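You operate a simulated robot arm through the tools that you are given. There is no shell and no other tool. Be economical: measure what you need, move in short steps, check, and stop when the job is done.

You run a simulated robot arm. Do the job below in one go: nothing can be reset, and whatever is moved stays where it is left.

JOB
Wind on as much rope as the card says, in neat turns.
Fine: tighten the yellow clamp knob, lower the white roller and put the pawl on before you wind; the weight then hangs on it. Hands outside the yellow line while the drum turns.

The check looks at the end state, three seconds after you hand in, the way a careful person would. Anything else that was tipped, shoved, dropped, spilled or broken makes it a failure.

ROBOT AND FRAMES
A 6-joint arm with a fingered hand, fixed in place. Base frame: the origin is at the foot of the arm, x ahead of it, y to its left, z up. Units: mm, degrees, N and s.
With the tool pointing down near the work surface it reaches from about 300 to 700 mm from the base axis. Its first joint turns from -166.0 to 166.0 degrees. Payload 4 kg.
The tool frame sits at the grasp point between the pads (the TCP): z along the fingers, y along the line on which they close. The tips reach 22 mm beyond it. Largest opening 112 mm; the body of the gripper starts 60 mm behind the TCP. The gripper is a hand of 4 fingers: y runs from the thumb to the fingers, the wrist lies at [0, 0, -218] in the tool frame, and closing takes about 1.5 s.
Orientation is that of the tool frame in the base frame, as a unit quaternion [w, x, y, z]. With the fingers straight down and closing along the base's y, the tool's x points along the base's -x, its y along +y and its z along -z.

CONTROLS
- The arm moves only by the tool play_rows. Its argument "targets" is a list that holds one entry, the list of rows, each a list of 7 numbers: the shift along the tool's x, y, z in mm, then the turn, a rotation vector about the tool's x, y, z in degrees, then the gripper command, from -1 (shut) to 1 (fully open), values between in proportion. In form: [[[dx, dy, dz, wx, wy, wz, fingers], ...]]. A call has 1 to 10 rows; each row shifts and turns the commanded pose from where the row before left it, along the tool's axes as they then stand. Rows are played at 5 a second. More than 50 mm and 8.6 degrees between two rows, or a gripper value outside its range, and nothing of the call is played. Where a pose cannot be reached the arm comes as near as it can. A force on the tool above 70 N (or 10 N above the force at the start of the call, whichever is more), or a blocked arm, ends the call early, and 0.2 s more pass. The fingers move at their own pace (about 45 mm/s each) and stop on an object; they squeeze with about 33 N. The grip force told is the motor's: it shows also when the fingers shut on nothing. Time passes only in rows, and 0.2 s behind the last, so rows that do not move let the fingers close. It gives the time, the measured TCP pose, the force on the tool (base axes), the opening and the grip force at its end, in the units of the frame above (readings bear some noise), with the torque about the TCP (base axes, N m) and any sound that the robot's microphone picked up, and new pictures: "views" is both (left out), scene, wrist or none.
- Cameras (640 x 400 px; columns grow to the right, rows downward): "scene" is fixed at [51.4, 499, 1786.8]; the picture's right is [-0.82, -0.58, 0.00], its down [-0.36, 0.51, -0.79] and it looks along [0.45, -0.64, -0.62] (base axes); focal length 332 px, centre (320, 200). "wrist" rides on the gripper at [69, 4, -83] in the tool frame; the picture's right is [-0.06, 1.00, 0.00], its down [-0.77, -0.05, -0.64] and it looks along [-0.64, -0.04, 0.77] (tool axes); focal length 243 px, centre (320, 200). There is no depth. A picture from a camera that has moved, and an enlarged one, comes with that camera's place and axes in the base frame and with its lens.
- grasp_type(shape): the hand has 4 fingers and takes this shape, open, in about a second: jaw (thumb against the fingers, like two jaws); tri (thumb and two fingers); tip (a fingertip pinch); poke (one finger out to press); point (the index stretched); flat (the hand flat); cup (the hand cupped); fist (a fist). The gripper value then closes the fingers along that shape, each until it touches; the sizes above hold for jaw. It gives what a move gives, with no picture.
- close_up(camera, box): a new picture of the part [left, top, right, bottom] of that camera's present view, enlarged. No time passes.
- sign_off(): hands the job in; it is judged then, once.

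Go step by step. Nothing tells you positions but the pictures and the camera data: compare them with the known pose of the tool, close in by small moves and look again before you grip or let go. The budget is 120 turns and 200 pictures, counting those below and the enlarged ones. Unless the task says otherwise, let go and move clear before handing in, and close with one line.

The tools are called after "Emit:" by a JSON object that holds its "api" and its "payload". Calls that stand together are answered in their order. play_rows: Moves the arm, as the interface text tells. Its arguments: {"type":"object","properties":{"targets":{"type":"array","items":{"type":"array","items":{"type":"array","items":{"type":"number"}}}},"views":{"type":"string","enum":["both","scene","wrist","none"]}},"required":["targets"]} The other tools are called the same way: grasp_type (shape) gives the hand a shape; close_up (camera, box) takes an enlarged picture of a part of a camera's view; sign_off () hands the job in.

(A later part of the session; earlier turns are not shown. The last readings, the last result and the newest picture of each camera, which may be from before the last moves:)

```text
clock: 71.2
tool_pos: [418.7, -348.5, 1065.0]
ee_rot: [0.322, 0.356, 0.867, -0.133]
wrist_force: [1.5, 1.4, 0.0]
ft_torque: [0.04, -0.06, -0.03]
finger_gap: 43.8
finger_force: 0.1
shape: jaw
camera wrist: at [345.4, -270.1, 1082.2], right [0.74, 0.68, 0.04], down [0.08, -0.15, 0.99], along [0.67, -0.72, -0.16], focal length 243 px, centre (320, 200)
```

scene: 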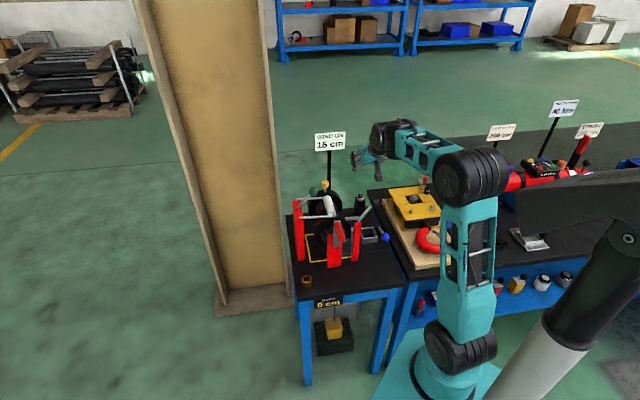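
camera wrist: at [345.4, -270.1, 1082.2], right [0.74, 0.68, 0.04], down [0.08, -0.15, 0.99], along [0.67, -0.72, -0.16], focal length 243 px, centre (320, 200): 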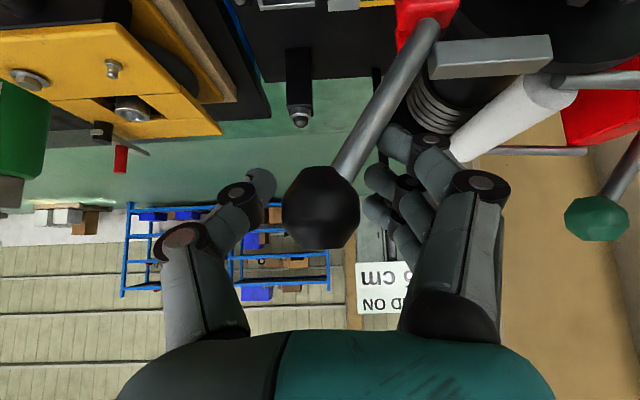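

Emit:
{"api": "play_rows", "payload": {"targets": [[[-4, 10, -4.5, 0, 0, 0, -0.25], [-4, 11, -5, 0, 0, 0, -0.25], [-3.5, 12, -4, 0, 0, 0, -0.25], [-2, 12, -2.5, 0, 0, 0, -0.25]]], "views": "wrist"}}

Emit:
{"api": "close_up", "payload": {"camera": "scene", "box": [280, 165, 400, 255]}}

```text
clock: 72.2
tool_pos: [451.4, -318.2, 1088.9]
ee_rot: [0.323, 0.356, 0.867, -0.134]
wrist_force: [-1.4, -6.5, 7.1]
ft_torque: [-0.17, 0.13, 0.11]
finger_gap: 46.5
finger_force: 0.1
shape: jaw
camera wrist: at [377.7, -238.6, 1105.6], right [0.74, 0.68, 0.04], down [0.08, -0.14, 0.99], along [0.67, -0.72, -0.16], focal length 243 px, centre (320, 200)
```

wrist: 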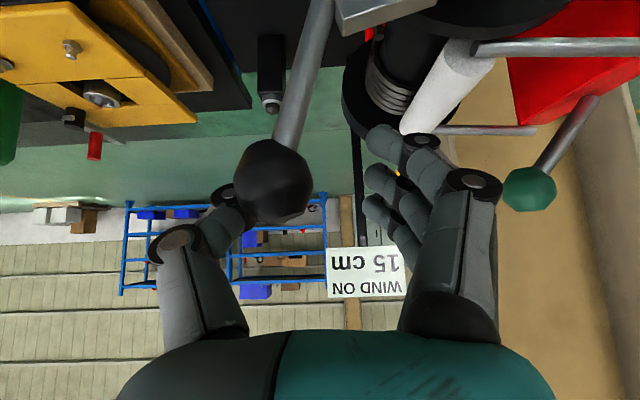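

```text
4.44 times, centred on (340, 210) of scene
camera zoom: at [51.4, 499.0, 1786.8], right [-0.82, -0.58, 0.0], down [-0.36, 0.51, -0.79], along [0.45, -0.64, -0.62], focal length 1476 px, centre (231, 156)
```

zoom: 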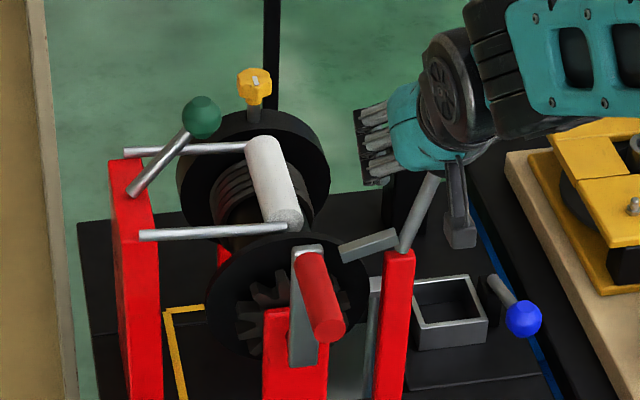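

Emit:
{"api": "play_rows", "payload": {"targets": [[[3, 10, 3, 0, 0, 0, -0.35], [0, 10, 0, 0, 0, 0, -0.35], [0, 8, 0, 0, 0, 0, -0.35]]], "views": "wrist"}}

Emit:
{"api": "close_up", "payload": {"camera": "scene", "box": [280, 165, 400, 255]}}

```text
clock: 73.0
tool_pos: [470.5, -297.1, 1085.6]
ee_rot: [0.321, 0.356, 0.867, -0.134]
wrist_force: [-0.1, 0.0, 0.4]
ft_torque: [0.0, -0.01, -0.04]
finger_gap: 36.7
finger_force: 0.1
shape: jaw
camera wrist: at [396.4, -217.9, 1101.9], right [0.74, 0.68, 0.04], down [0.08, -0.15, 0.99], along [0.67, -0.72, -0.16], focal length 243 px, centre (320, 200)
```

wrist: 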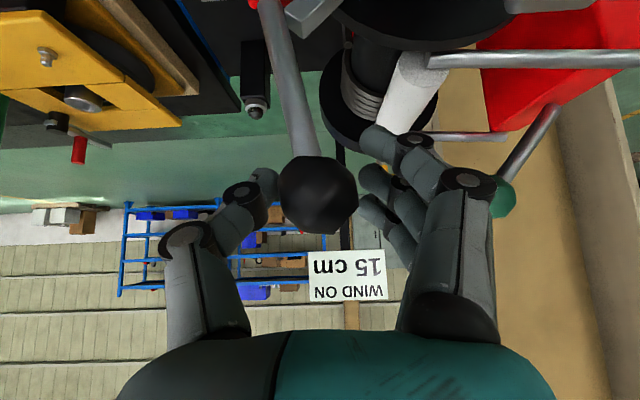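

```text
4.44 times, centred on (340, 210) of scene
camera zoom: at [51.4, 499.0, 1786.8], right [-0.82, -0.58, 0.0], down [-0.36, 0.51, -0.79], along [0.45, -0.64, -0.62], focal length 1476 px, centre (231, 156)
```

zoom: 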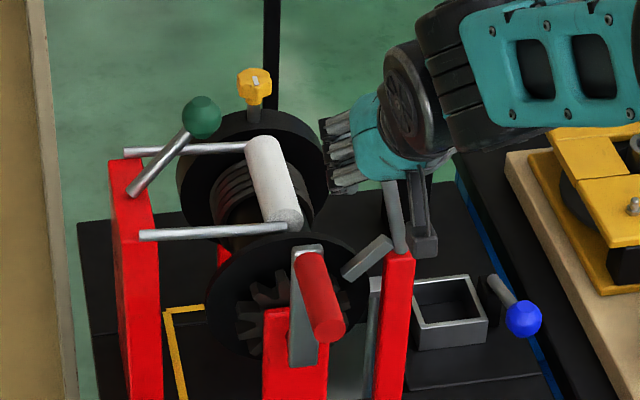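

Emit:
{"api": "play_rows", "payload": {"targets": [[[0, 8, 0, 0, 0, 0, -0.35], [1, 8, 1.5, 0, 0, 0, -0.35]]], "views": "wrist"}}

Emit:
{"api": "close_up", "payload": {"camera": "scene", "box": [300, 185, 380, 245]}}

```text
clock: 73.5
tool_pos: [478.9, -286.1, 1082.2]
ee_rot: [0.323, 0.356, 0.866, -0.135]
wrist_force: [-3.5, -4.9, 3.6]
ft_torque: [-0.06, 0.09, 0.11]
finger_gap: 41.0
finger_force: 0.0
shape: jaw
camera wrist: at [407.1, -207.4, 1099.5], right [0.74, 0.67, 0.04], down [0.08, -0.14, 0.99], along [0.67, -0.72, -0.16], focal length 243 px, centre (320, 200)
```

wrist: 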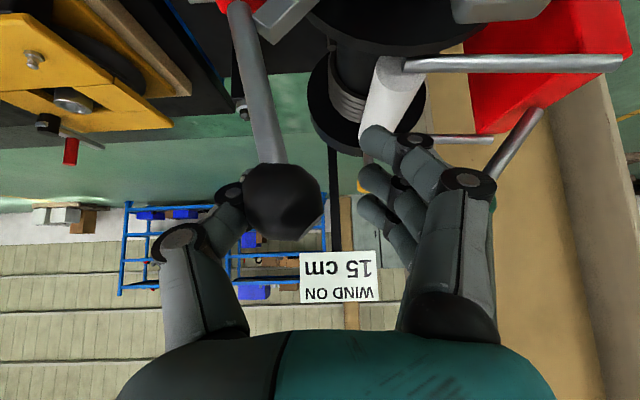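

```text
6.67 times, centred on (340, 215) of scene
camera zoom: at [51.4, 499.0, 1786.8], right [-0.82, -0.58, 0.0], down [-0.36, 0.51, -0.79], along [0.45, -0.64, -0.62], focal length 2213 px, centre (187, 100)
```

zoom: 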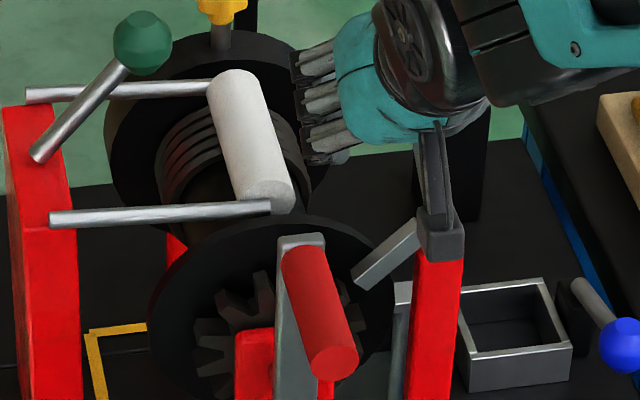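

Emit:
{"api": "play_rows", "payload": {"targets": [[[2, 6, 2, 0, 0, 0, -0.35], [0, 0, 0, 0, 0, 0, -0.35]]], "views": "none"}}

Emit:
{"api": "play_rows", "payload": {"targets": [[[0, -6, 0, 0, 0, 0, 0.2], [0, -8, 0, 0, 0, 0, 0.2], [0, 0, -25, 0, 0, 0, 0.2], [0, 0, -35, 0, 0, 0, 0.2], [0, 0, -35, 0, 0, 0, 0.2]]], "views": "wrist"}}

Emit:
{"api": "close_up", "payload": {"camera": "scene", "box": [300, 185, 380, 245]}}

Emit:
{"api": "close_up", "payload": {"camera": "wrist", "box": [200, 0, 440, 150]}}

```text
clock: 74.2
tool_pos: [485.0, -282.2, 1081.6]
ee_rot: [0.322, 0.357, 0.867, -0.134]
wrist_force: [-10.0, -12.7, 14.9]
ft_torque: [-0.31, 0.41, 0.17]
finger_gap: 48.6
finger_force: 0.1
shape: jaw
```

```text
clock: 75.3
tool_pos: [432.8, -250.2, 1150.4]
ee_rot: [0.322, 0.356, 0.867, -0.133]
wrist_force: [0.9, 0.2, 0.4]
ft_torque: [0.03, 0.0, 0.04]
finger_gap: 66.7
finger_force: 0.0
shape: jaw
camera wrist: at [359.9, -171.0, 1168.1], right [0.74, 0.68, 0.04], down [0.08, -0.15, 0.99], along [0.67, -0.72, -0.16], focal length 243 px, centre (320, 200)
```

wrist: 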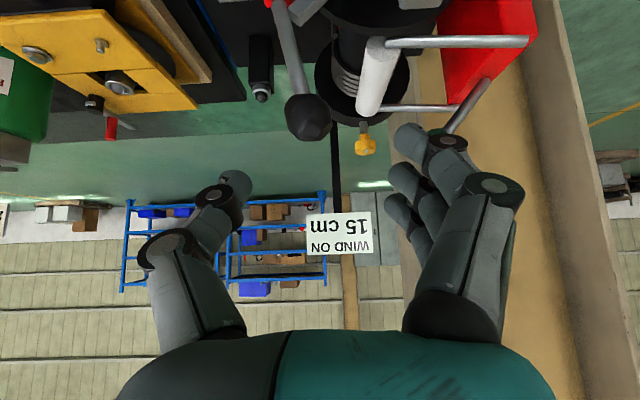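

```text
6.67 times, centred on (340, 215) of scene
camera zoom: at [51.4, 499.0, 1786.8], right [-0.82, -0.58, 0.0], down [-0.36, 0.51, -0.79], along [0.45, -0.64, -0.62], focal length 2213 px, centre (187, 100)
```

zoom: 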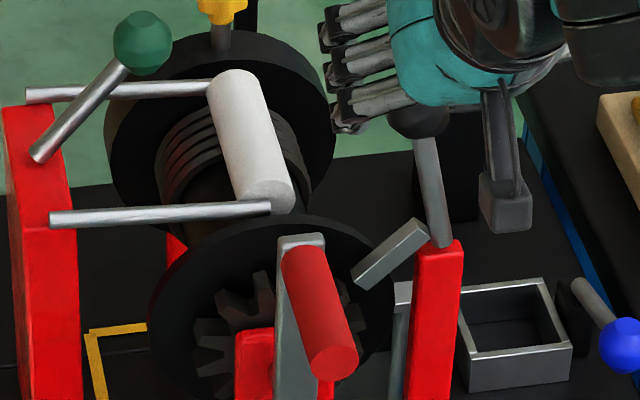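

```text
2.67 times, centred on (320, 75) of wrist
camera zoom: at [359.9, -171.0, 1168.1], right [0.74, 0.68, 0.04], down [0.08, -0.15, 0.99], along [0.67, -0.72, -0.16], focal length 647 px, centre (320, 533)
```

zoom: 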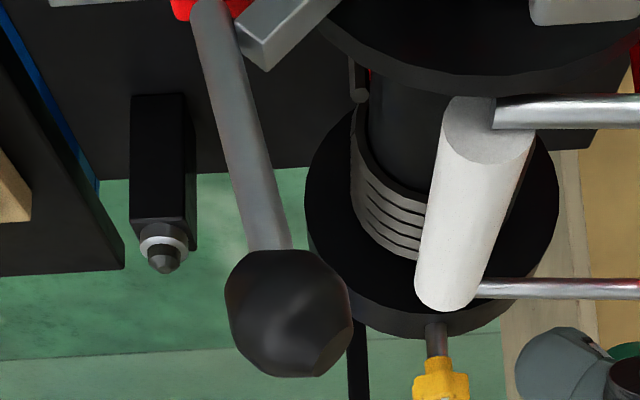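

The pawl is against its stop on the ratchet. Next is the crank: I'll turn the hand to point straight down with its closing line across the red handle at about (445,-173,1031).

Emit:
{"api": "play_rows", "payload": {"targets": [[[17, 32, -14, 0, 0, 0, 0.2], [17, 32, -14, 0, 0, 0, 0.2], [0, 0, 0, 0, 8, 0, 0.2], [0, 0, 0, 0, 8, 0, 0.2], [0, 0, 0, 0, 8, 0, 0.2], [0, 0, 0, 0, 8, 0, 0.2], [0, 0, 0, 0, 8, 0, 0.2]]], "views": "both"}}

```text
clock: 77.0
tool_pos: [446.0, -171.1, 1150.1]
ee_rot: [0.005, 0.381, 0.925, -0.004]
wrist_force: [0.0, 0.6, -0.3]
ft_torque: [-0.04, -0.01, -0.01]
finger_gap: 66.9
finger_force: 0.0
shape: jaw
camera wrist: at [398.0, -117.4, 1232.3], right [0.75, 0.66, 0.0], down [0.51, -0.57, 0.65], along [0.43, -0.49, -0.76], focal length 243 px, centre (320, 200)
```

scene: 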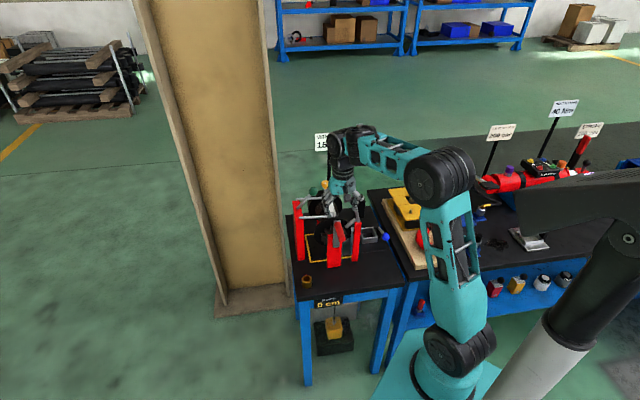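
wrist: 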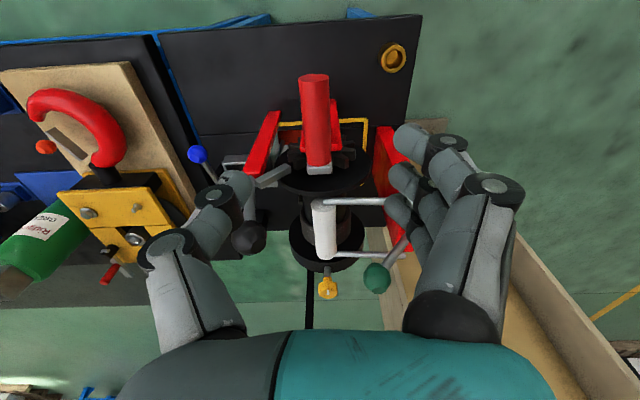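

Emit:
{"api": "play_rows", "payload": {"targets": [[[-2, -4.5, 30, 0, 0, 0, 0.2], [-2, 0, 30, 0, 0, 0, 0.2], [0, 0, 30, 0, 0, 0, 0.2], [0, 0, 26, 0, 0, 0, 0.2], [0, 0, 0, 0, 0, 0, 0.2]]], "views": "wrist"}}

Emit:
{"api": "close_up", "payload": {"camera": "scene", "box": [280, 165, 400, 255]}}

```text
clock: 78.2
tool_pos: [445.8, -180.0, 1034.9]
ee_rot: [0.005, 0.38, 0.925, -0.004]
wrist_force: [0.6, 0.8, -0.5]
ft_torque: [0.02, 0.0, -0.03]
finger_gap: 66.9
finger_force: 0.0
shape: jaw
camera wrist: at [398.5, -125.4, 1115.2], right [0.75, 0.66, 0.0], down [0.5, -0.57, 0.65], along [0.43, -0.49, -0.76], focal length 243 px, centre (320, 200)
```

wrist: 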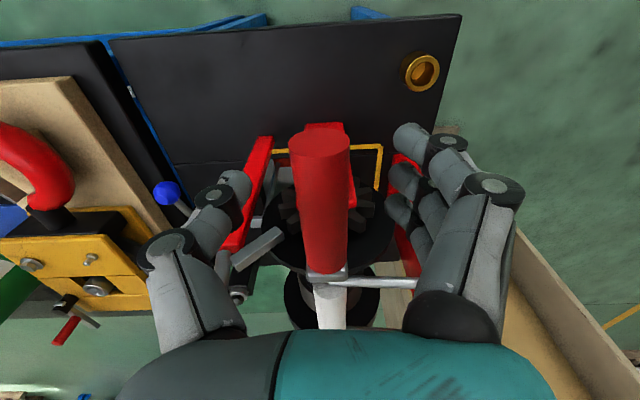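

```text
4.44 times, centred on (340, 210) of scene
camera zoom: at [51.4, 499.0, 1786.8], right [-0.82, -0.58, 0.0], down [-0.36, 0.51, -0.79], along [0.45, -0.64, -0.62], focal length 1476 px, centre (231, 156)
```

zoom: 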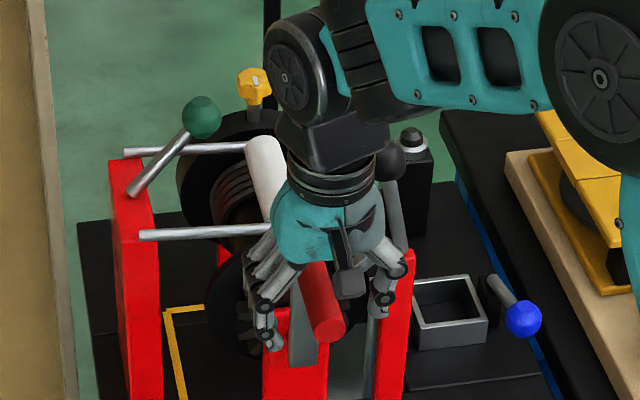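

Emit:
{"api": "play_rows", "payload": {"targets": [[[0, 0, 0, 0, 0, 0, -1], [0, 0, 0, 0, 0, 0, -1], [0, 0, 0, 0, 0, 0, -1], [0, 0, 0, 0, 0, 0, -1], [0, 0, 0, 0, 0, 0, -1], [0, 0, 0, 0, 0, 0, -1]]], "views": "wrist"}}

```text
clock: 79.5
tool_pos: [446.1, -179.0, 1033.6]
ee_rot: [0.004, 0.38, 0.925, -0.004]
wrist_force: [1.2, -1.6, -21.3]
ft_torque: [-0.01, -0.04, 0.01]
finger_gap: 9.7
finger_force: 32.9
shape: jaw
camera wrist: at [398.6, -125.5, 1114.6], right [0.75, 0.66, 0.0], down [0.51, -0.57, 0.65], along [0.43, -0.49, -0.76], focal length 243 px, centre (320, 200)
```

wrist: 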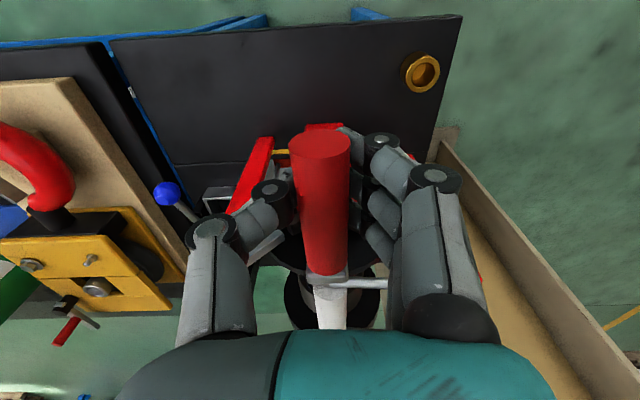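

Emit:
{"api": "play_rows", "payload": {"targets": [[[0, 8.3, -1.6, 0, 0, 0, -1], [0, 8.2, 1.1, 0, 0, 0, -1], [0, 8.1, 1.8, 0, 0, 0, -1], [0, 7.9, 2.5, 0, 0, 0, -1]]], "views": "both"}}

Emit:
{"api": "close_up", "payload": {"camera": "scene", "box": [280, 165, 400, 255]}}

Emit:
{"api": "close_up", "payload": {"camera": "scene", "box": [305, 285, 365, 325]}}

```text
clock: 80.5
tool_pos: [467.4, -157.8, 1028.7]
ee_rot: [0.003, 0.383, 0.924, -0.004]
wrist_force: [-26.2, -25.7, -32.3]
ft_torque: [-0.41, 0.37, -0.01]
finger_gap: 7.2
finger_force: 33.1
shape: jaw
camera wrist: at [420.6, -103.8, 1111.2], right [0.75, 0.66, -0.01], down [0.51, -0.57, 0.65], along [0.42, -0.49, -0.76], focal length 243 px, centre (320, 200)
```

scene: 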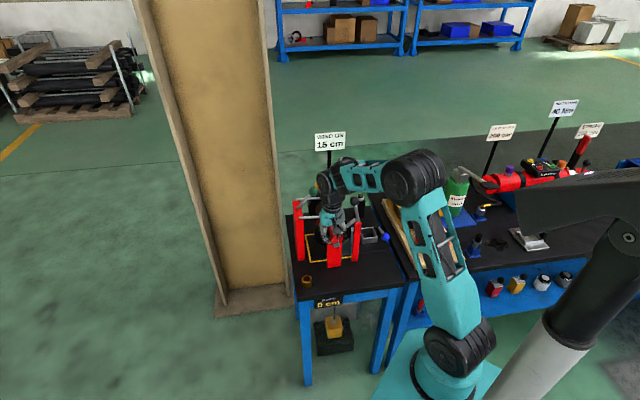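
wrist: 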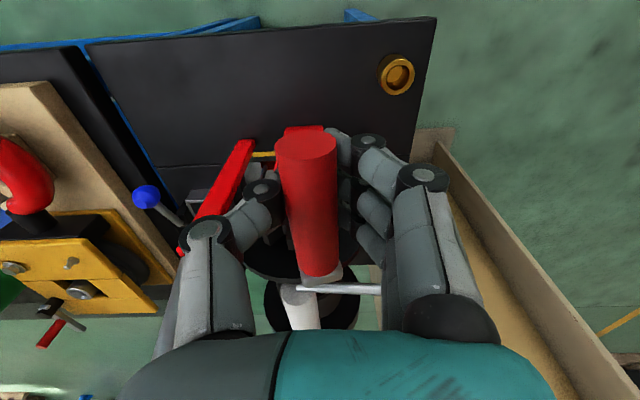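

```text
4.44 times, centred on (340, 210) of scene
camera zoom: at [51.4, 499.0, 1786.8], right [-0.82, -0.58, 0.0], down [-0.36, 0.51, -0.79], along [0.45, -0.64, -0.62], focal length 1476 px, centre (231, 156)
```

zoom: 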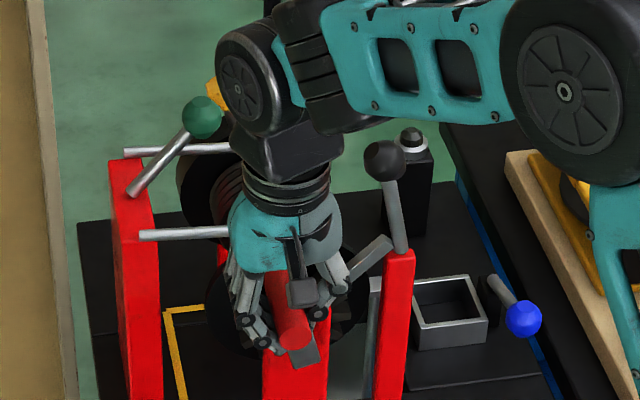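

```text
10.00 times, centred on (335, 305) of scene
camera zoom: at [51.4, 499.0, 1786.8], right [-0.82, -0.58, 0.0], down [-0.36, 0.51, -0.79], along [0.45, -0.64, -0.62], focal length 3320 px, centre (170, -850)
```

zoom: 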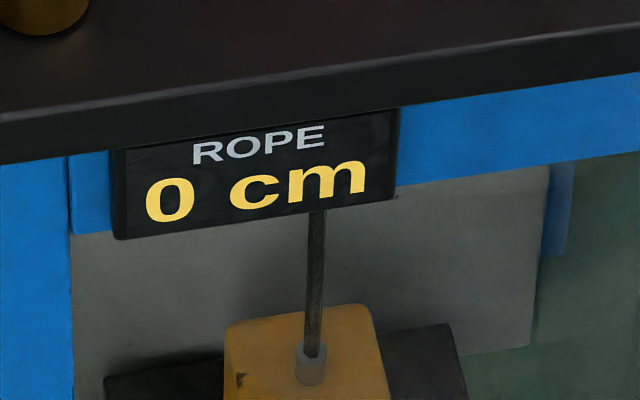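

Emit:
{"api": "close_up", "payload": {"camera": "scene", "box": [270, 280, 410, 368]}}

Emit:
{"api": "close_up", "payload": {"camera": "wrist", "box": [180, 120, 420, 330]}}

Emit:
{"api": "close_up", "payload": {"camera": "scene", "box": [310, 200, 370, 245]}}

```text
4.55 times, centred on (340, 324) of scene
camera zoom: at [51.4, 499.0, 1786.8], right [-0.82, -0.58, 0.0], down [-0.36, 0.51, -0.79], along [0.45, -0.64, -0.62], focal length 1509 px, centre (229, -364)
```

zoom: 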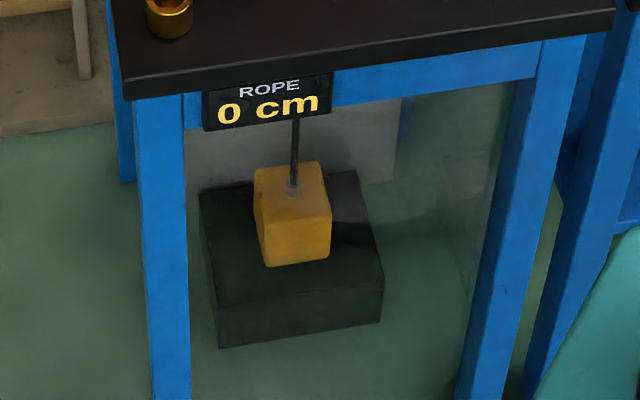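

```text
1.90 times, centred on (300, 225) of wrist
camera zoom: at [420.6, -103.8, 1111.2], right [0.75, 0.66, -0.01], down [0.51, -0.57, 0.65], along [0.42, -0.49, -0.76], focal length 462 px, centre (358, 152)
```

zoom: 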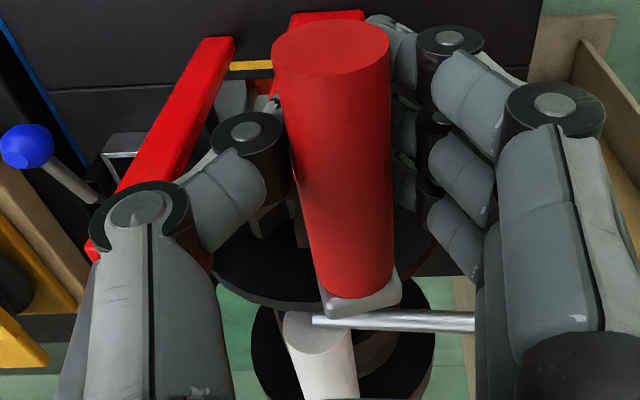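

```text
8.89 times, centred on (340, 222) of scene
camera zoom: at [51.4, 499.0, 1786.8], right [-0.82, -0.58, 0.0], down [-0.36, 0.51, -0.79], along [0.45, -0.64, -0.62], focal length 2951 px, centre (142, 0)
```

zoom: 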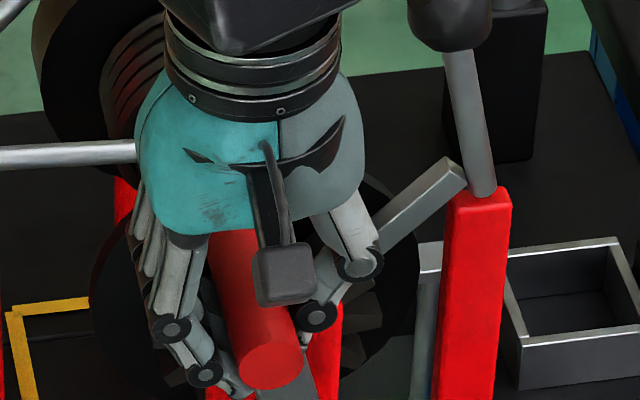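

The weight has begun to lift, so this is the winding direction. I'll continue the circle in small arcs and watch the force and the counter.

Emit:
{"api": "play_rows", "payload": {"targets": [[[0, 7.6, 6, 0, 0, 0, -1], [0, 7.4, 3.8, 0, 0, 0, -1], [0, 7, 4.5, 0, 0, 0, -1], [0, 6.6, 5, 0, 0, 0, -1], [0, 6.1, 5.6, 0, 0, 0, -1]]], "views": "wrist"}}

Emit:
{"api": "close_up", "payload": {"camera": "scene", "box": [280, 175, 380, 325]}}

```text
clock: 81.8
tool_pos: [491.9, -132.1, 1006.6]
ee_rot: [0.005, 0.382, 0.924, -0.005]
wrist_force: [-26.0, -26.2, -9.4]
ft_torque: [-0.04, 0.13, 0.02]
finger_gap: 8.1
finger_force: 33.1
shape: jaw
camera wrist: at [445.2, -78.7, 1087.6], right [0.75, 0.66, 0.0], down [0.5, -0.57, 0.65], along [0.43, -0.49, -0.76], focal length 243 px, centre (320, 200)
```

wrist: 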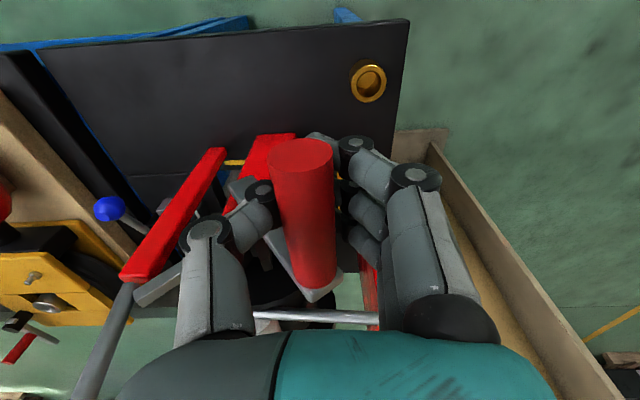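

```text
2.67 times, centred on (330, 250) of scene
camera zoom: at [51.4, 499.0, 1786.8], right [-0.82, -0.58, 0.0], down [-0.36, 0.51, -0.79], along [0.45, -0.64, -0.62], focal length 885 px, centre (293, 67)
```

zoom: 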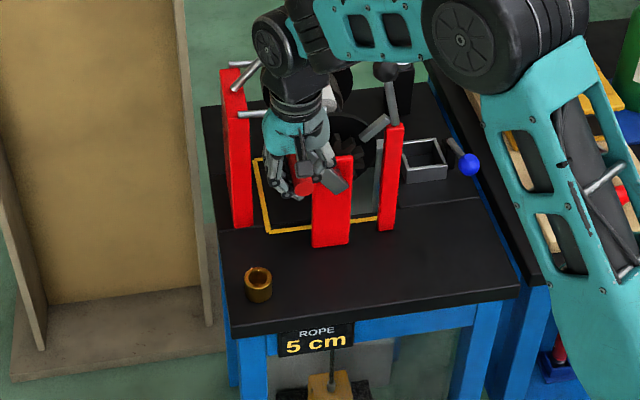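

Emit:
{"api": "play_rows", "payload": {"targets": [[[0, 5.6, 6.3, 0, 0, 0, -1], [0, 0, 0, 0, 0, 0, -1]]], "views": "none"}}

Emit:
{"api": "close_up", "payload": {"camera": "scene", "box": [280, 175, 380, 325]}}

```text
clock: 82.3
tool_pos: [496.0, -128.0, 1000.8]
ee_rot: [0.006, 0.381, 0.925, -0.006]
wrist_force: [-22.6, -26.0, -7.5]
ft_torque: [-0.05, 0.02, 0.02]
finger_gap: 8.7
finger_force: 33.1
shape: jaw
```

```text
2.67 times, centred on (330, 250) of scene
camera zoom: at [51.4, 499.0, 1786.8], right [-0.82, -0.58, 0.0], down [-0.36, 0.51, -0.79], along [0.45, -0.64, -0.62], focal length 885 px, centre (293, 67)
```

zoom: 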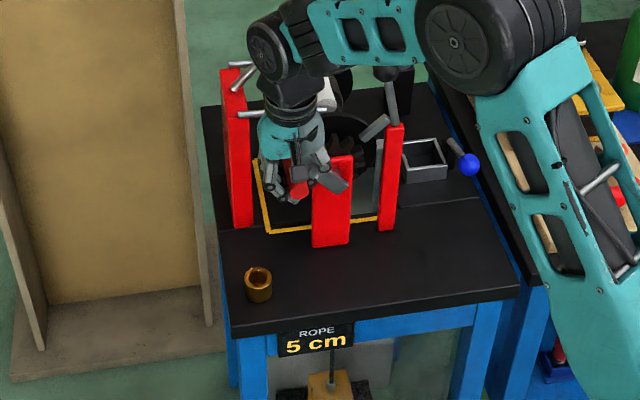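

Emit:
{"api": "play_rows", "payload": {"targets": [[[0, 1.7, 7.7, 0, 0, 0, -1], [0, 4.3, 6.7, 0, 0, 0, -1], [0, 3.7, 7, 0, 0, 0, -1], [0, 3, 7.4, 0, 0, 0, -1]]], "views": "wrist"}}

Emit:
{"api": "close_up", "payload": {"camera": "scene", "box": [280, 175, 380, 325]}}

```text
clock: 83.3
tool_pos: [508.1, -117.8, 972.5]
ee_rot: [0.008, 0.38, 0.925, -0.003]
wrist_force: [-17.3, -9.6, 13.8]
ft_torque: [-0.02, -0.22, -0.17]
finger_gap: 5.5
finger_force: 33.0
shape: jaw
camera wrist: at [460.0, -65.1, 1053.3], right [0.75, 0.67, 0.0], down [0.5, -0.56, 0.65], along [0.44, -0.49, -0.76], focal length 243 px, centre (320, 200)
```

wrist: 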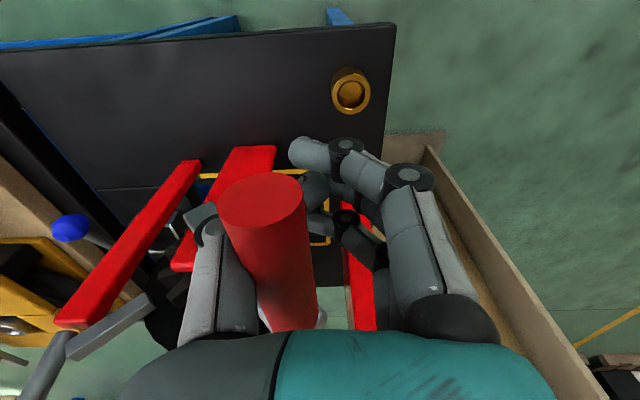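

```text
2.67 times, centred on (330, 250) of scene
camera zoom: at [51.4, 499.0, 1786.8], right [-0.82, -0.58, 0.0], down [-0.36, 0.51, -0.79], along [0.45, -0.64, -0.62], focal length 885 px, centre (293, 67)
```

zoom: 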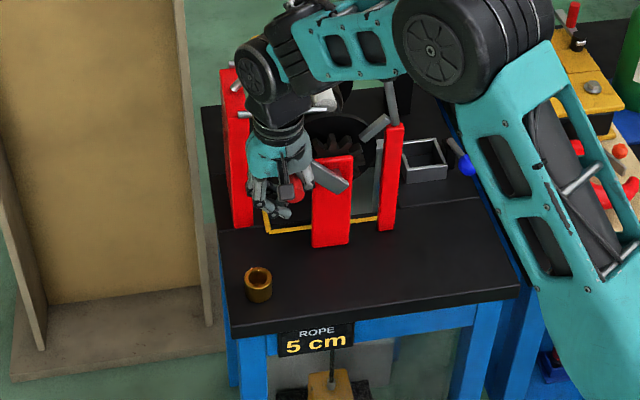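

The handle slid up inside the fingers towards the palm. The pawl holds the load, so I'll push it down with the palm from here.

Emit:
{"api": "play_rows", "payload": {"targets": [[[0, -7, 12, 0, 0, 0, -1], [0, 4, 10, 0, 0, 0, -1], [0, 5, 10, 0, 0, 0, -1]]], "views": "wrist"}}

Emit:
{"api": "close_up", "payload": {"camera": "scene", "box": [280, 175, 380, 325]}}

```text
clock: 84.2
tool_pos: [508.1, -119.6, 939.8]
ee_rot: [0.007, 0.381, 0.925, -0.004]
wrist_force: [-12.0, -10.6, 16.7]
ft_torque: [0.31, -0.35, -0.02]
finger_gap: 2.9
finger_force: 33.0
shape: jaw
camera wrist: at [460.6, -66.0, 1021.1], right [0.75, 0.66, 0.0], down [0.5, -0.57, 0.65], along [0.43, -0.49, -0.76], focal length 243 px, centre (320, 200)
```

wrist: 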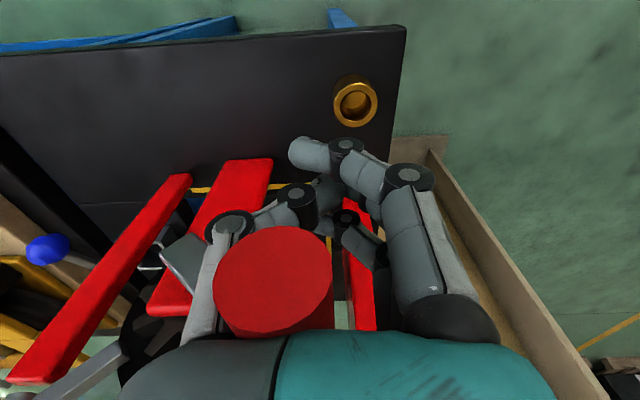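

```text
2.67 times, centred on (330, 250) of scene
camera zoom: at [51.4, 499.0, 1786.8], right [-0.82, -0.58, 0.0], down [-0.36, 0.51, -0.79], along [0.45, -0.64, -0.62], focal length 885 px, centre (293, 67)
```

zoom: 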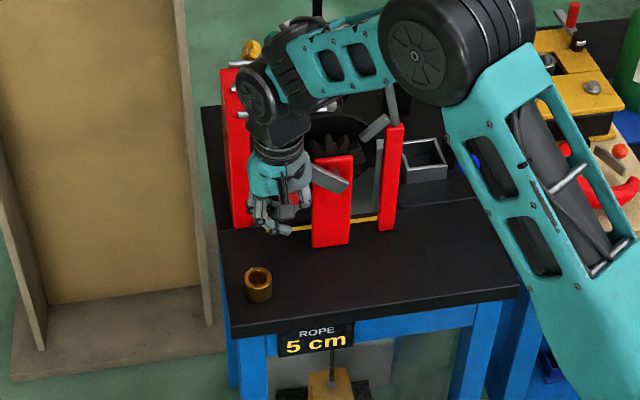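

Emit:
{"api": "play_rows", "payload": {"targets": [[[0, 4, 10, 0, 0, 0, -1], [0, 4.5, 10.5, 0, 0, 0, -1], [0, 3.5, 11, 0, 0, 0, -1]]], "views": "wrist"}}

Emit:
{"api": "close_up", "payload": {"camera": "scene", "box": [280, 175, 380, 325]}}

```text
clock: 85.0
tool_pos: [519.3, -107.4, 908.9]
ee_rot: [0.008, 0.38, 0.925, -0.003]
wrist_force: [4.4, -1.5, 24.9]
ft_torque: [-0.09, 0.84, -0.32]
finger_gap: 2.9
finger_force: 32.7
shape: jaw
camera wrist: at [471.0, -54.1, 990.5], right [0.75, 0.67, 0.0], down [0.5, -0.56, 0.65], along [0.44, -0.49, -0.76], focal length 243 px, centre (320, 200)
```

wrist: 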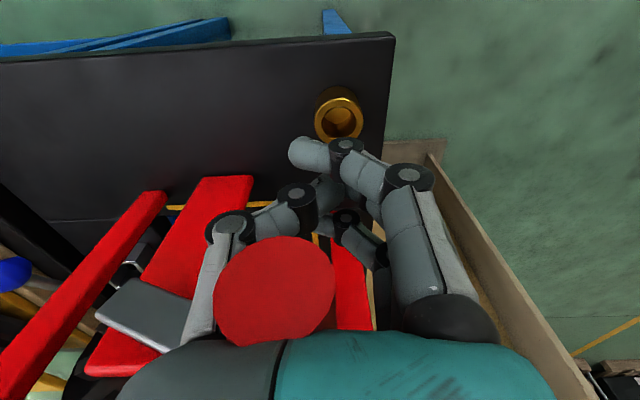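

```text
2.67 times, centred on (330, 250) of scene
camera zoom: at [51.4, 499.0, 1786.8], right [-0.82, -0.58, 0.0], down [-0.36, 0.51, -0.79], along [0.45, -0.64, -0.62], focal length 885 px, centre (293, 67)
```

zoom: 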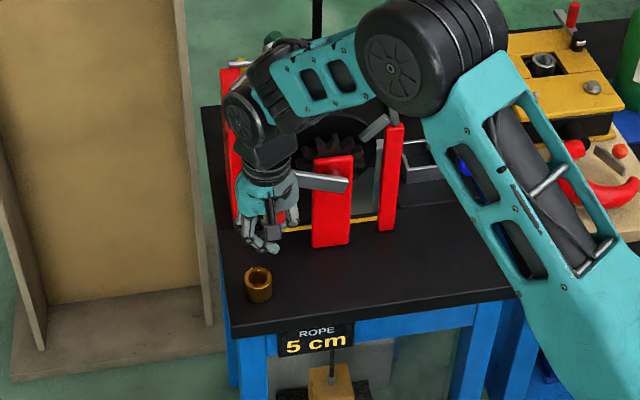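

Emit:
{"api": "play_rows", "payload": {"targets": [[[0, 2, 13, 0, 0, 0, -1], [0, 1, 13, 0, 0, 0, -1], [0, -1, 13, 0, 0, 0, -1]]], "views": "wrist"}}

Emit:
{"api": "close_up", "payload": {"camera": "scene", "box": [280, 175, 380, 325]}}

```text
clock: 85.8
tool_pos: [518.7, -108.3, 866.5]
ee_rot: [0.005, 0.38, 0.925, -0.003]
wrist_force: [9.2, 11.6, 18.7]
ft_torque: [-0.48, 0.87, -0.3]
finger_gap: 3.1
finger_force: 32.8
shape: jaw
camera wrist: at [469.9, -55.4, 949.5], right [0.75, 0.66, 0.0], down [0.51, -0.57, 0.65], along [0.43, -0.49, -0.76], focal length 243 px, centre (320, 200)
```

wrist: 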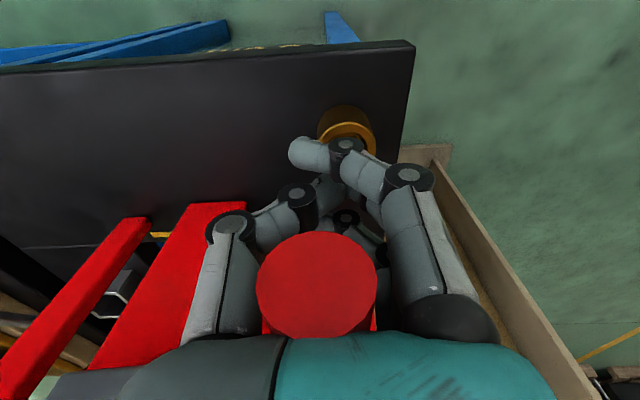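

```text
2.67 times, centred on (330, 250) of scene
camera zoom: at [51.4, 499.0, 1786.8], right [-0.82, -0.58, 0.0], down [-0.36, 0.51, -0.79], along [0.45, -0.64, -0.62], focal length 885 px, centre (293, 67)
```

zoom: 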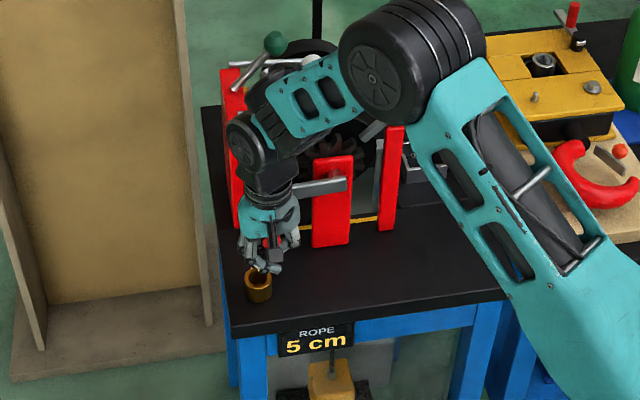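

Palm pushing works, the crank has reached about 97°. Now I'll open, raise so the handle sits between the pads again, and re-grip for the bottom of the circle.

Emit:
{"api": "play_rows", "payload": {"targets": [[[0, 0, -3, 0, 0, 0, 0.3], [0, 0, 0, 0, 0, 0, 0.3], [0, 0, 0, 0, 0, 0, 0.3], [0, 0, 0, 0, 0, 0, 0.3], [0, 0, -18, 0, 0, 0, 0.3], [0, 0, -18, 0, 0, 0, 0.3], [0, -1, -18, 0, 0, 0, 0.3]]], "views": "wrist"}}

Emit:
{"api": "close_up", "payload": {"camera": "scene", "box": [280, 175, 380, 325]}}

```text
clock: 87.3
tool_pos: [517.4, -107.3, 922.6]
ee_rot: [0.005, 0.38, 0.925, -0.004]
wrist_force: [1.2, -0.1, -0.6]
ft_torque: [-0.02, 0.0, 0.02]
finger_gap: 72.5
finger_force: 0.0
shape: jaw
camera wrist: at [470.3, -54.9, 1005.2], right [0.75, 0.66, 0.0], down [0.51, -0.57, 0.65], along [0.43, -0.49, -0.76], focal length 243 px, centre (320, 200)
```

wrist: 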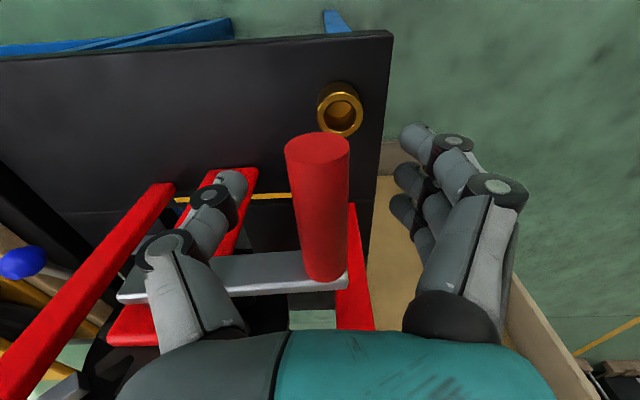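

```text
2.67 times, centred on (330, 250) of scene
camera zoom: at [51.4, 499.0, 1786.8], right [-0.82, -0.58, 0.0], down [-0.36, 0.51, -0.79], along [0.45, -0.64, -0.62], focal length 885 px, centre (293, 67)
```

zoom: 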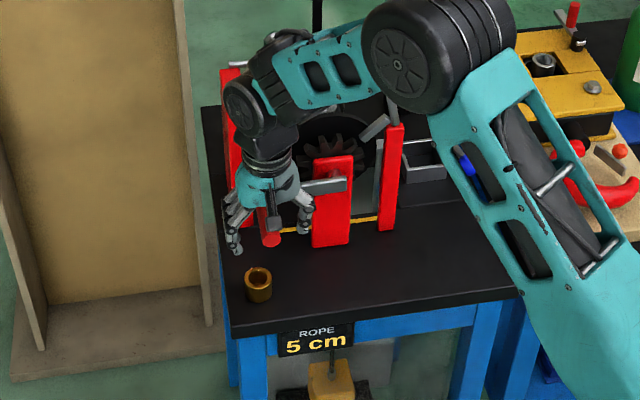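

The pawl holds with the arm near horizontal (about 95°). For the lower quarter I'll rotate the hand along with the crank so the palm keeps pushing along the circle and clears the brass cup.

Emit:
{"api": "play_rows", "payload": {"targets": [[[0, -2, 17, 1.5, 0, 0, 0.3], [0, -2, 17, 1.5, 0, 0, 0.3], [0, -2, 16, 2, 0, 0, 0], [0, 0, 0, 0, 0, 0, -0.7], [0, 0, 0, 0, 0, 0, -1], [0, 0, 0, 0, 0, 0, -1], [0, -5.26, 8.42, 5, 0, 0, -1], [0, -5.26, 8.42, 5, 0, 0, -1]]], "views": "wrist"}}

Emit:
{"api": "close_up", "payload": {"camera": "scene", "box": [280, 175, 380, 325]}}

```text
clock: 89.2
tool_pos: [506.9, -123.4, 859.0]
ee_rot: [-0.042, 0.378, 0.916, -0.125]
wrist_force: [4.7, 3.4, 17.2]
ft_torque: [0.28, 0.25, -0.09]
finger_gap: 0.1
finger_force: 33.4
shape: jaw
camera wrist: at [473.8, -54.3, 936.9], right [0.73, 0.64, -0.26], down [0.62, -0.45, 0.64], along [0.29, -0.63, -0.72], focal length 243 px, centre (320, 200)
```

wrist: 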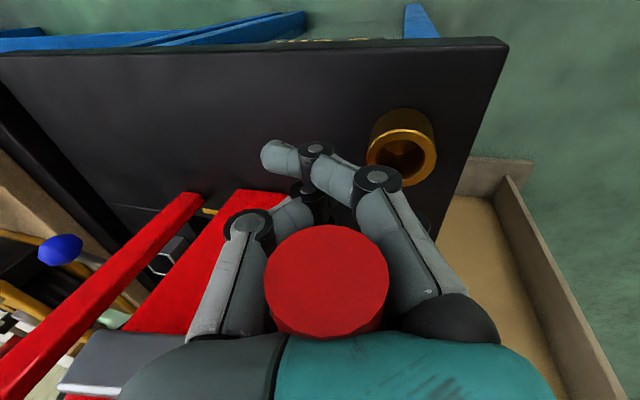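

```text
2.67 times, centred on (330, 250) of scene
camera zoom: at [51.4, 499.0, 1786.8], right [-0.82, -0.58, 0.0], down [-0.36, 0.51, -0.79], along [0.45, -0.64, -0.62], focal length 885 px, centre (293, 67)
```

zoom: 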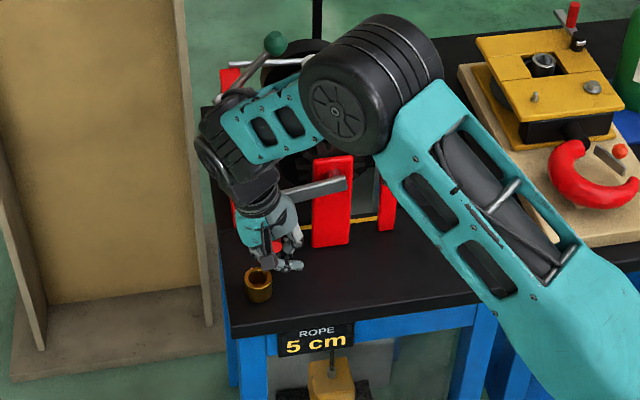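

Emit:
{"api": "play_rows", "payload": {"targets": [[[0, -5.26, 8.42, 5, 0, 0, -1], [0, -5.26, 8.42, 5, 0, 0, -1], [0, -5.26, 8.42, 5, 0, 0, -1]]], "views": "wrist"}}

Emit:
{"api": "close_up", "payload": {"camera": "scene", "box": [280, 175, 380, 325]}}

```text
clock: 90.0
tool_pos: [489.2, -137.7, 841.5]
ee_rot: [-0.092, 0.368, 0.893, -0.243]
wrist_force: [19.6, 10.5, 11.0]
ft_torque: [-0.09, 0.96, -0.59]
finger_gap: 0.0
finger_force: 33.2
shape: jaw
camera wrist: at [470.8, -56.3, 909.9], right [0.66, 0.56, -0.5], down [0.74, -0.33, 0.59], along [0.17, -0.76, -0.63], focal length 243 px, centre (320, 200)
```

wrist: 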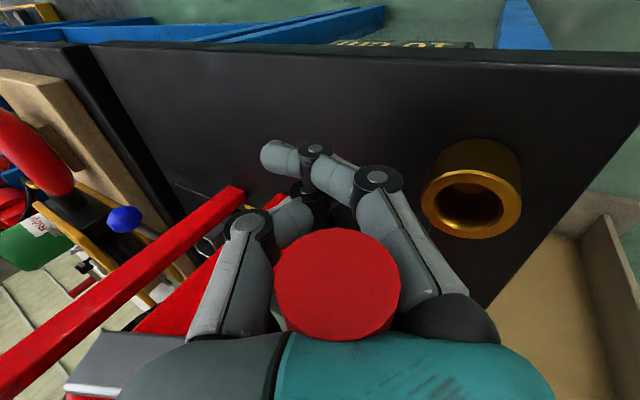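

```text
2.67 times, centred on (330, 250) of scene
camera zoom: at [51.4, 499.0, 1786.8], right [-0.82, -0.58, 0.0], down [-0.36, 0.51, -0.79], along [0.45, -0.64, -0.62], focal length 885 px, centre (293, 67)
```

zoom: 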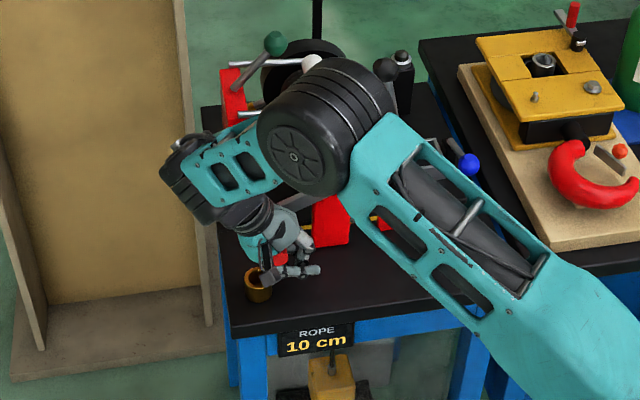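

The counter reads 10 cm at about 120°, fitting 2.5 and 7.5 cm switch points, so 15 cm is near 240° of crank. I'll continue.

Emit:
{"api": "play_rows", "payload": {"targets": [[[0, -5.26, 8.42, 5, 0, 0, -1], [0, -5.26, 8.42, 5, 0, 0, -1], [0, -5.26, 8.42, 5, 0, 0, -1]]], "views": "wrist"}}

Emit:
{"api": "close_up", "payload": {"camera": "scene", "box": [280, 175, 380, 325]}}

```text
clock: 90.8
tool_pos: [470.2, -157.0, 829.3]
ee_rot: [-0.142, 0.352, 0.853, -0.358]
wrist_force: [19.8, 17.7, -0.6]
ft_torque: [-0.61, 0.98, -0.46]
finger_gap: 0.0
finger_force: 33.7
shape: jaw
camera wrist: at [463.8, -63.5, 883.5], right [0.54, 0.45, -0.71], down [0.84, -0.23, 0.49], along [0.06, -0.86, -0.5], focal length 243 px, centre (320, 200)
```

wrist: 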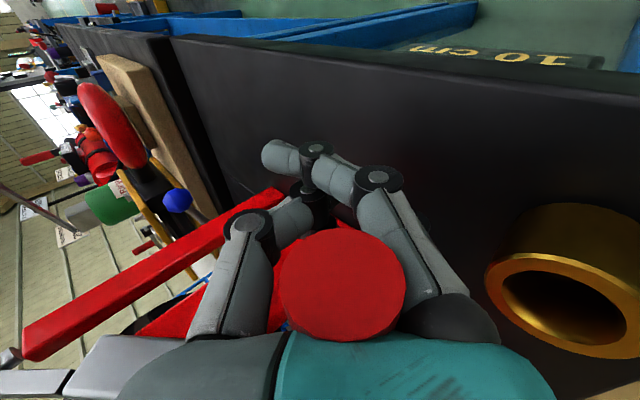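

```text
2.67 times, centred on (330, 250) of scene
camera zoom: at [51.4, 499.0, 1786.8], right [-0.82, -0.58, 0.0], down [-0.36, 0.51, -0.79], along [0.45, -0.64, -0.62], focal length 885 px, centre (293, 67)
```

zoom: 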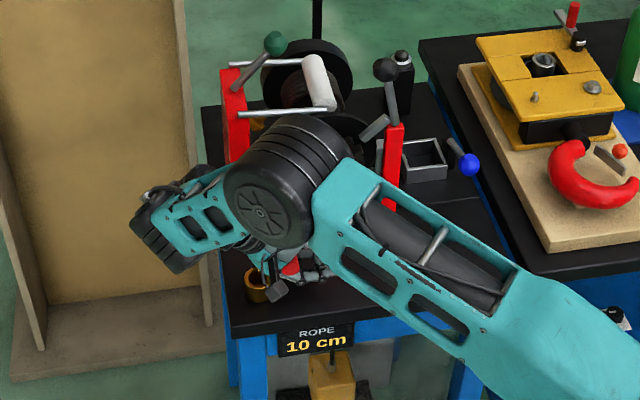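

Emit:
{"api": "play_rows", "payload": {"targets": [[[0, -5.26, 8.42, 5, 0, 0, -1], [0, -5.26, 8.42, 5, 0, 0, -1], [0, -2, 8.5, 1, 0, 0, -1]]], "views": "both"}}

Emit:
{"api": "close_up", "payload": {"camera": "scene", "box": [280, 175, 380, 325]}}

```text
clock: 91.5
tool_pos: [451.6, -178.2, 819.3]
ee_rot: [-0.175, 0.333, 0.818, -0.436]
wrist_force: [39.6, 32.0, -38.2]
ft_torque: [-2.39, 2.68, -0.91]
finger_gap: 0.0
finger_force: 32.8
shape: jaw
camera wrist: at [449.6, -77.5, 862.5], right [0.44, 0.35, -0.83], down [0.9, -0.17, 0.4], along [0.0, -0.92, -0.39], focal length 243 px, centre (320, 200)
```

scene: 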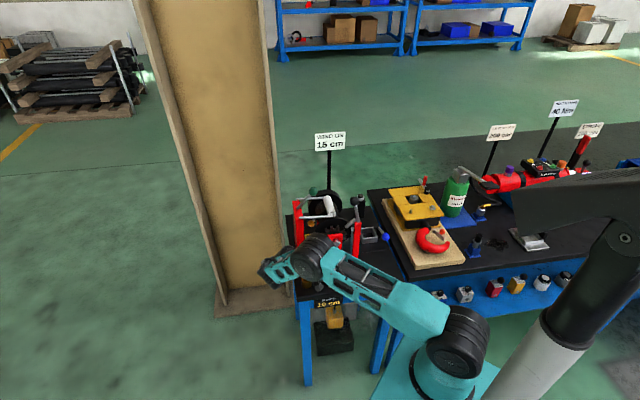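
wrist: 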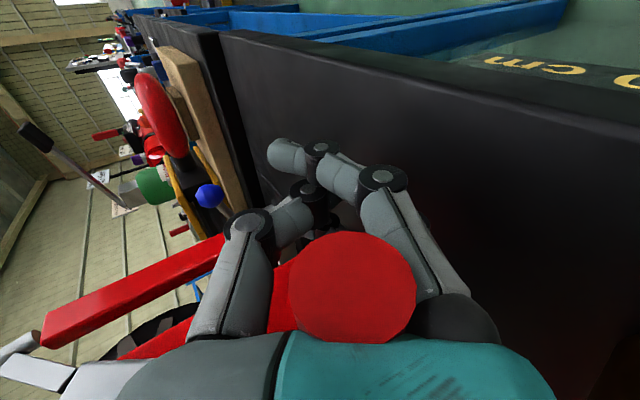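

```text
2.67 times, centred on (330, 250) of scene
camera zoom: at [51.4, 499.0, 1786.8], right [-0.82, -0.58, 0.0], down [-0.36, 0.51, -0.79], along [0.45, -0.64, -0.62], focal length 885 px, centre (293, 67)
```

zoom: 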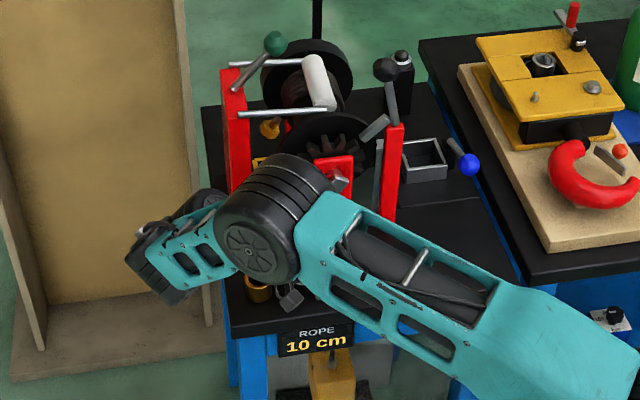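

Emit:
{"api": "play_rows", "payload": {"targets": [[[0, 5, -2, 0, 0, 0, -1], [0, 0, 0, 0, 0, 0, 0.3], [0, 0, 0, 0, 0, 0, 0.3], [0, 0, 0, 0, 0, 0, 0.3], [0, 0, -18, 0, 0, 0, 0.3], [0, 0, -18, 0, 0, 0, 0.3], [0, 0, -16, 0, 0, 0, 0.3]]], "views": "wrist"}}

```text
clock: 93.2
tool_pos: [456.3, -146.3, 845.6]
ee_rot: [-0.172, 0.338, 0.816, -0.436]
wrist_force: [0.1, 0.3, 0.8]
ft_torque: [0.06, 0.01, 0.0]
finger_gap: 72.9
finger_force: 0.0
shape: jaw
out of reach, approached as far as the arm can: row 5, 6, 7
camera wrist: at [456.0, -46.3, 886.9], right [0.45, 0.34, -0.83], down [0.9, -0.17, 0.41], along [0.0, -0.92, -0.39], focal length 243 px, centre (320, 200)
```

wrist: 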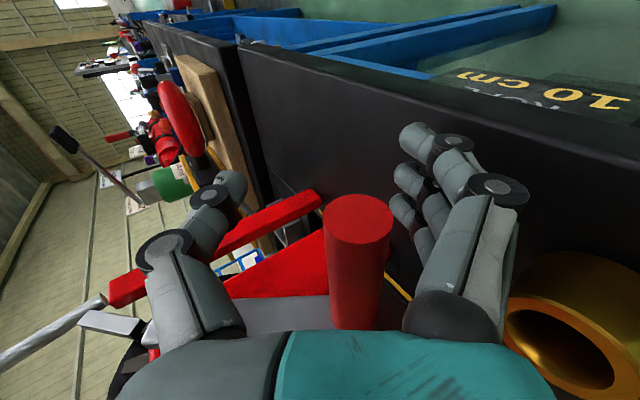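

Emit:
{"api": "play_rows", "payload": {"targets": [[[0, 2.1, -3.4, -8, 0, 0, 0.3], [0, 2.6, -3.1, -8, 0, 0, 0.3], [0, 3, -2.7, -8, 0, 0, 0.3], [0, 3.3, -2.2, -8, 0, 0, 0.3], [0, 3.6, -1.8, -8, 0, 0, 0.3], [0, 0, 0, 0, 0, 0, 0.3]]], "views": "both"}}

```text
clock: 94.5
tool_pos: [470.4, -133.7, 847.1]
ee_rot: [-0.046, 0.378, 0.915, -0.132]
wrist_force: [-0.2, 0.3, 0.5]
ft_torque: [0.0, -0.01, 0.0]
finger_gap: 72.4
finger_force: 0.1
shape: jaw
camera wrist: at [438.5, -63.9, 924.0], right [0.72, 0.63, -0.27], down [0.63, -0.44, 0.64], along [0.29, -0.64, -0.72], focal length 243 px, centre (320, 200)
```

scene: 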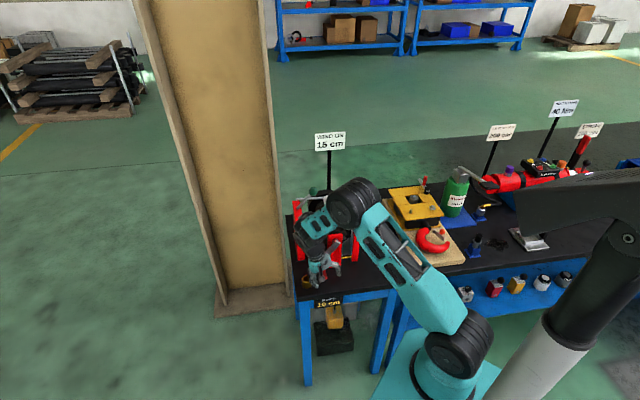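
wrist: 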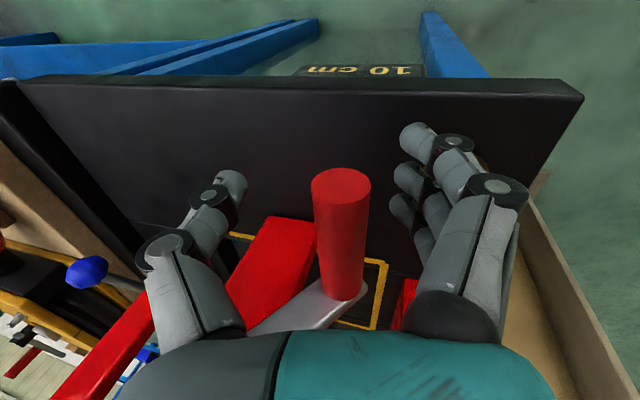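

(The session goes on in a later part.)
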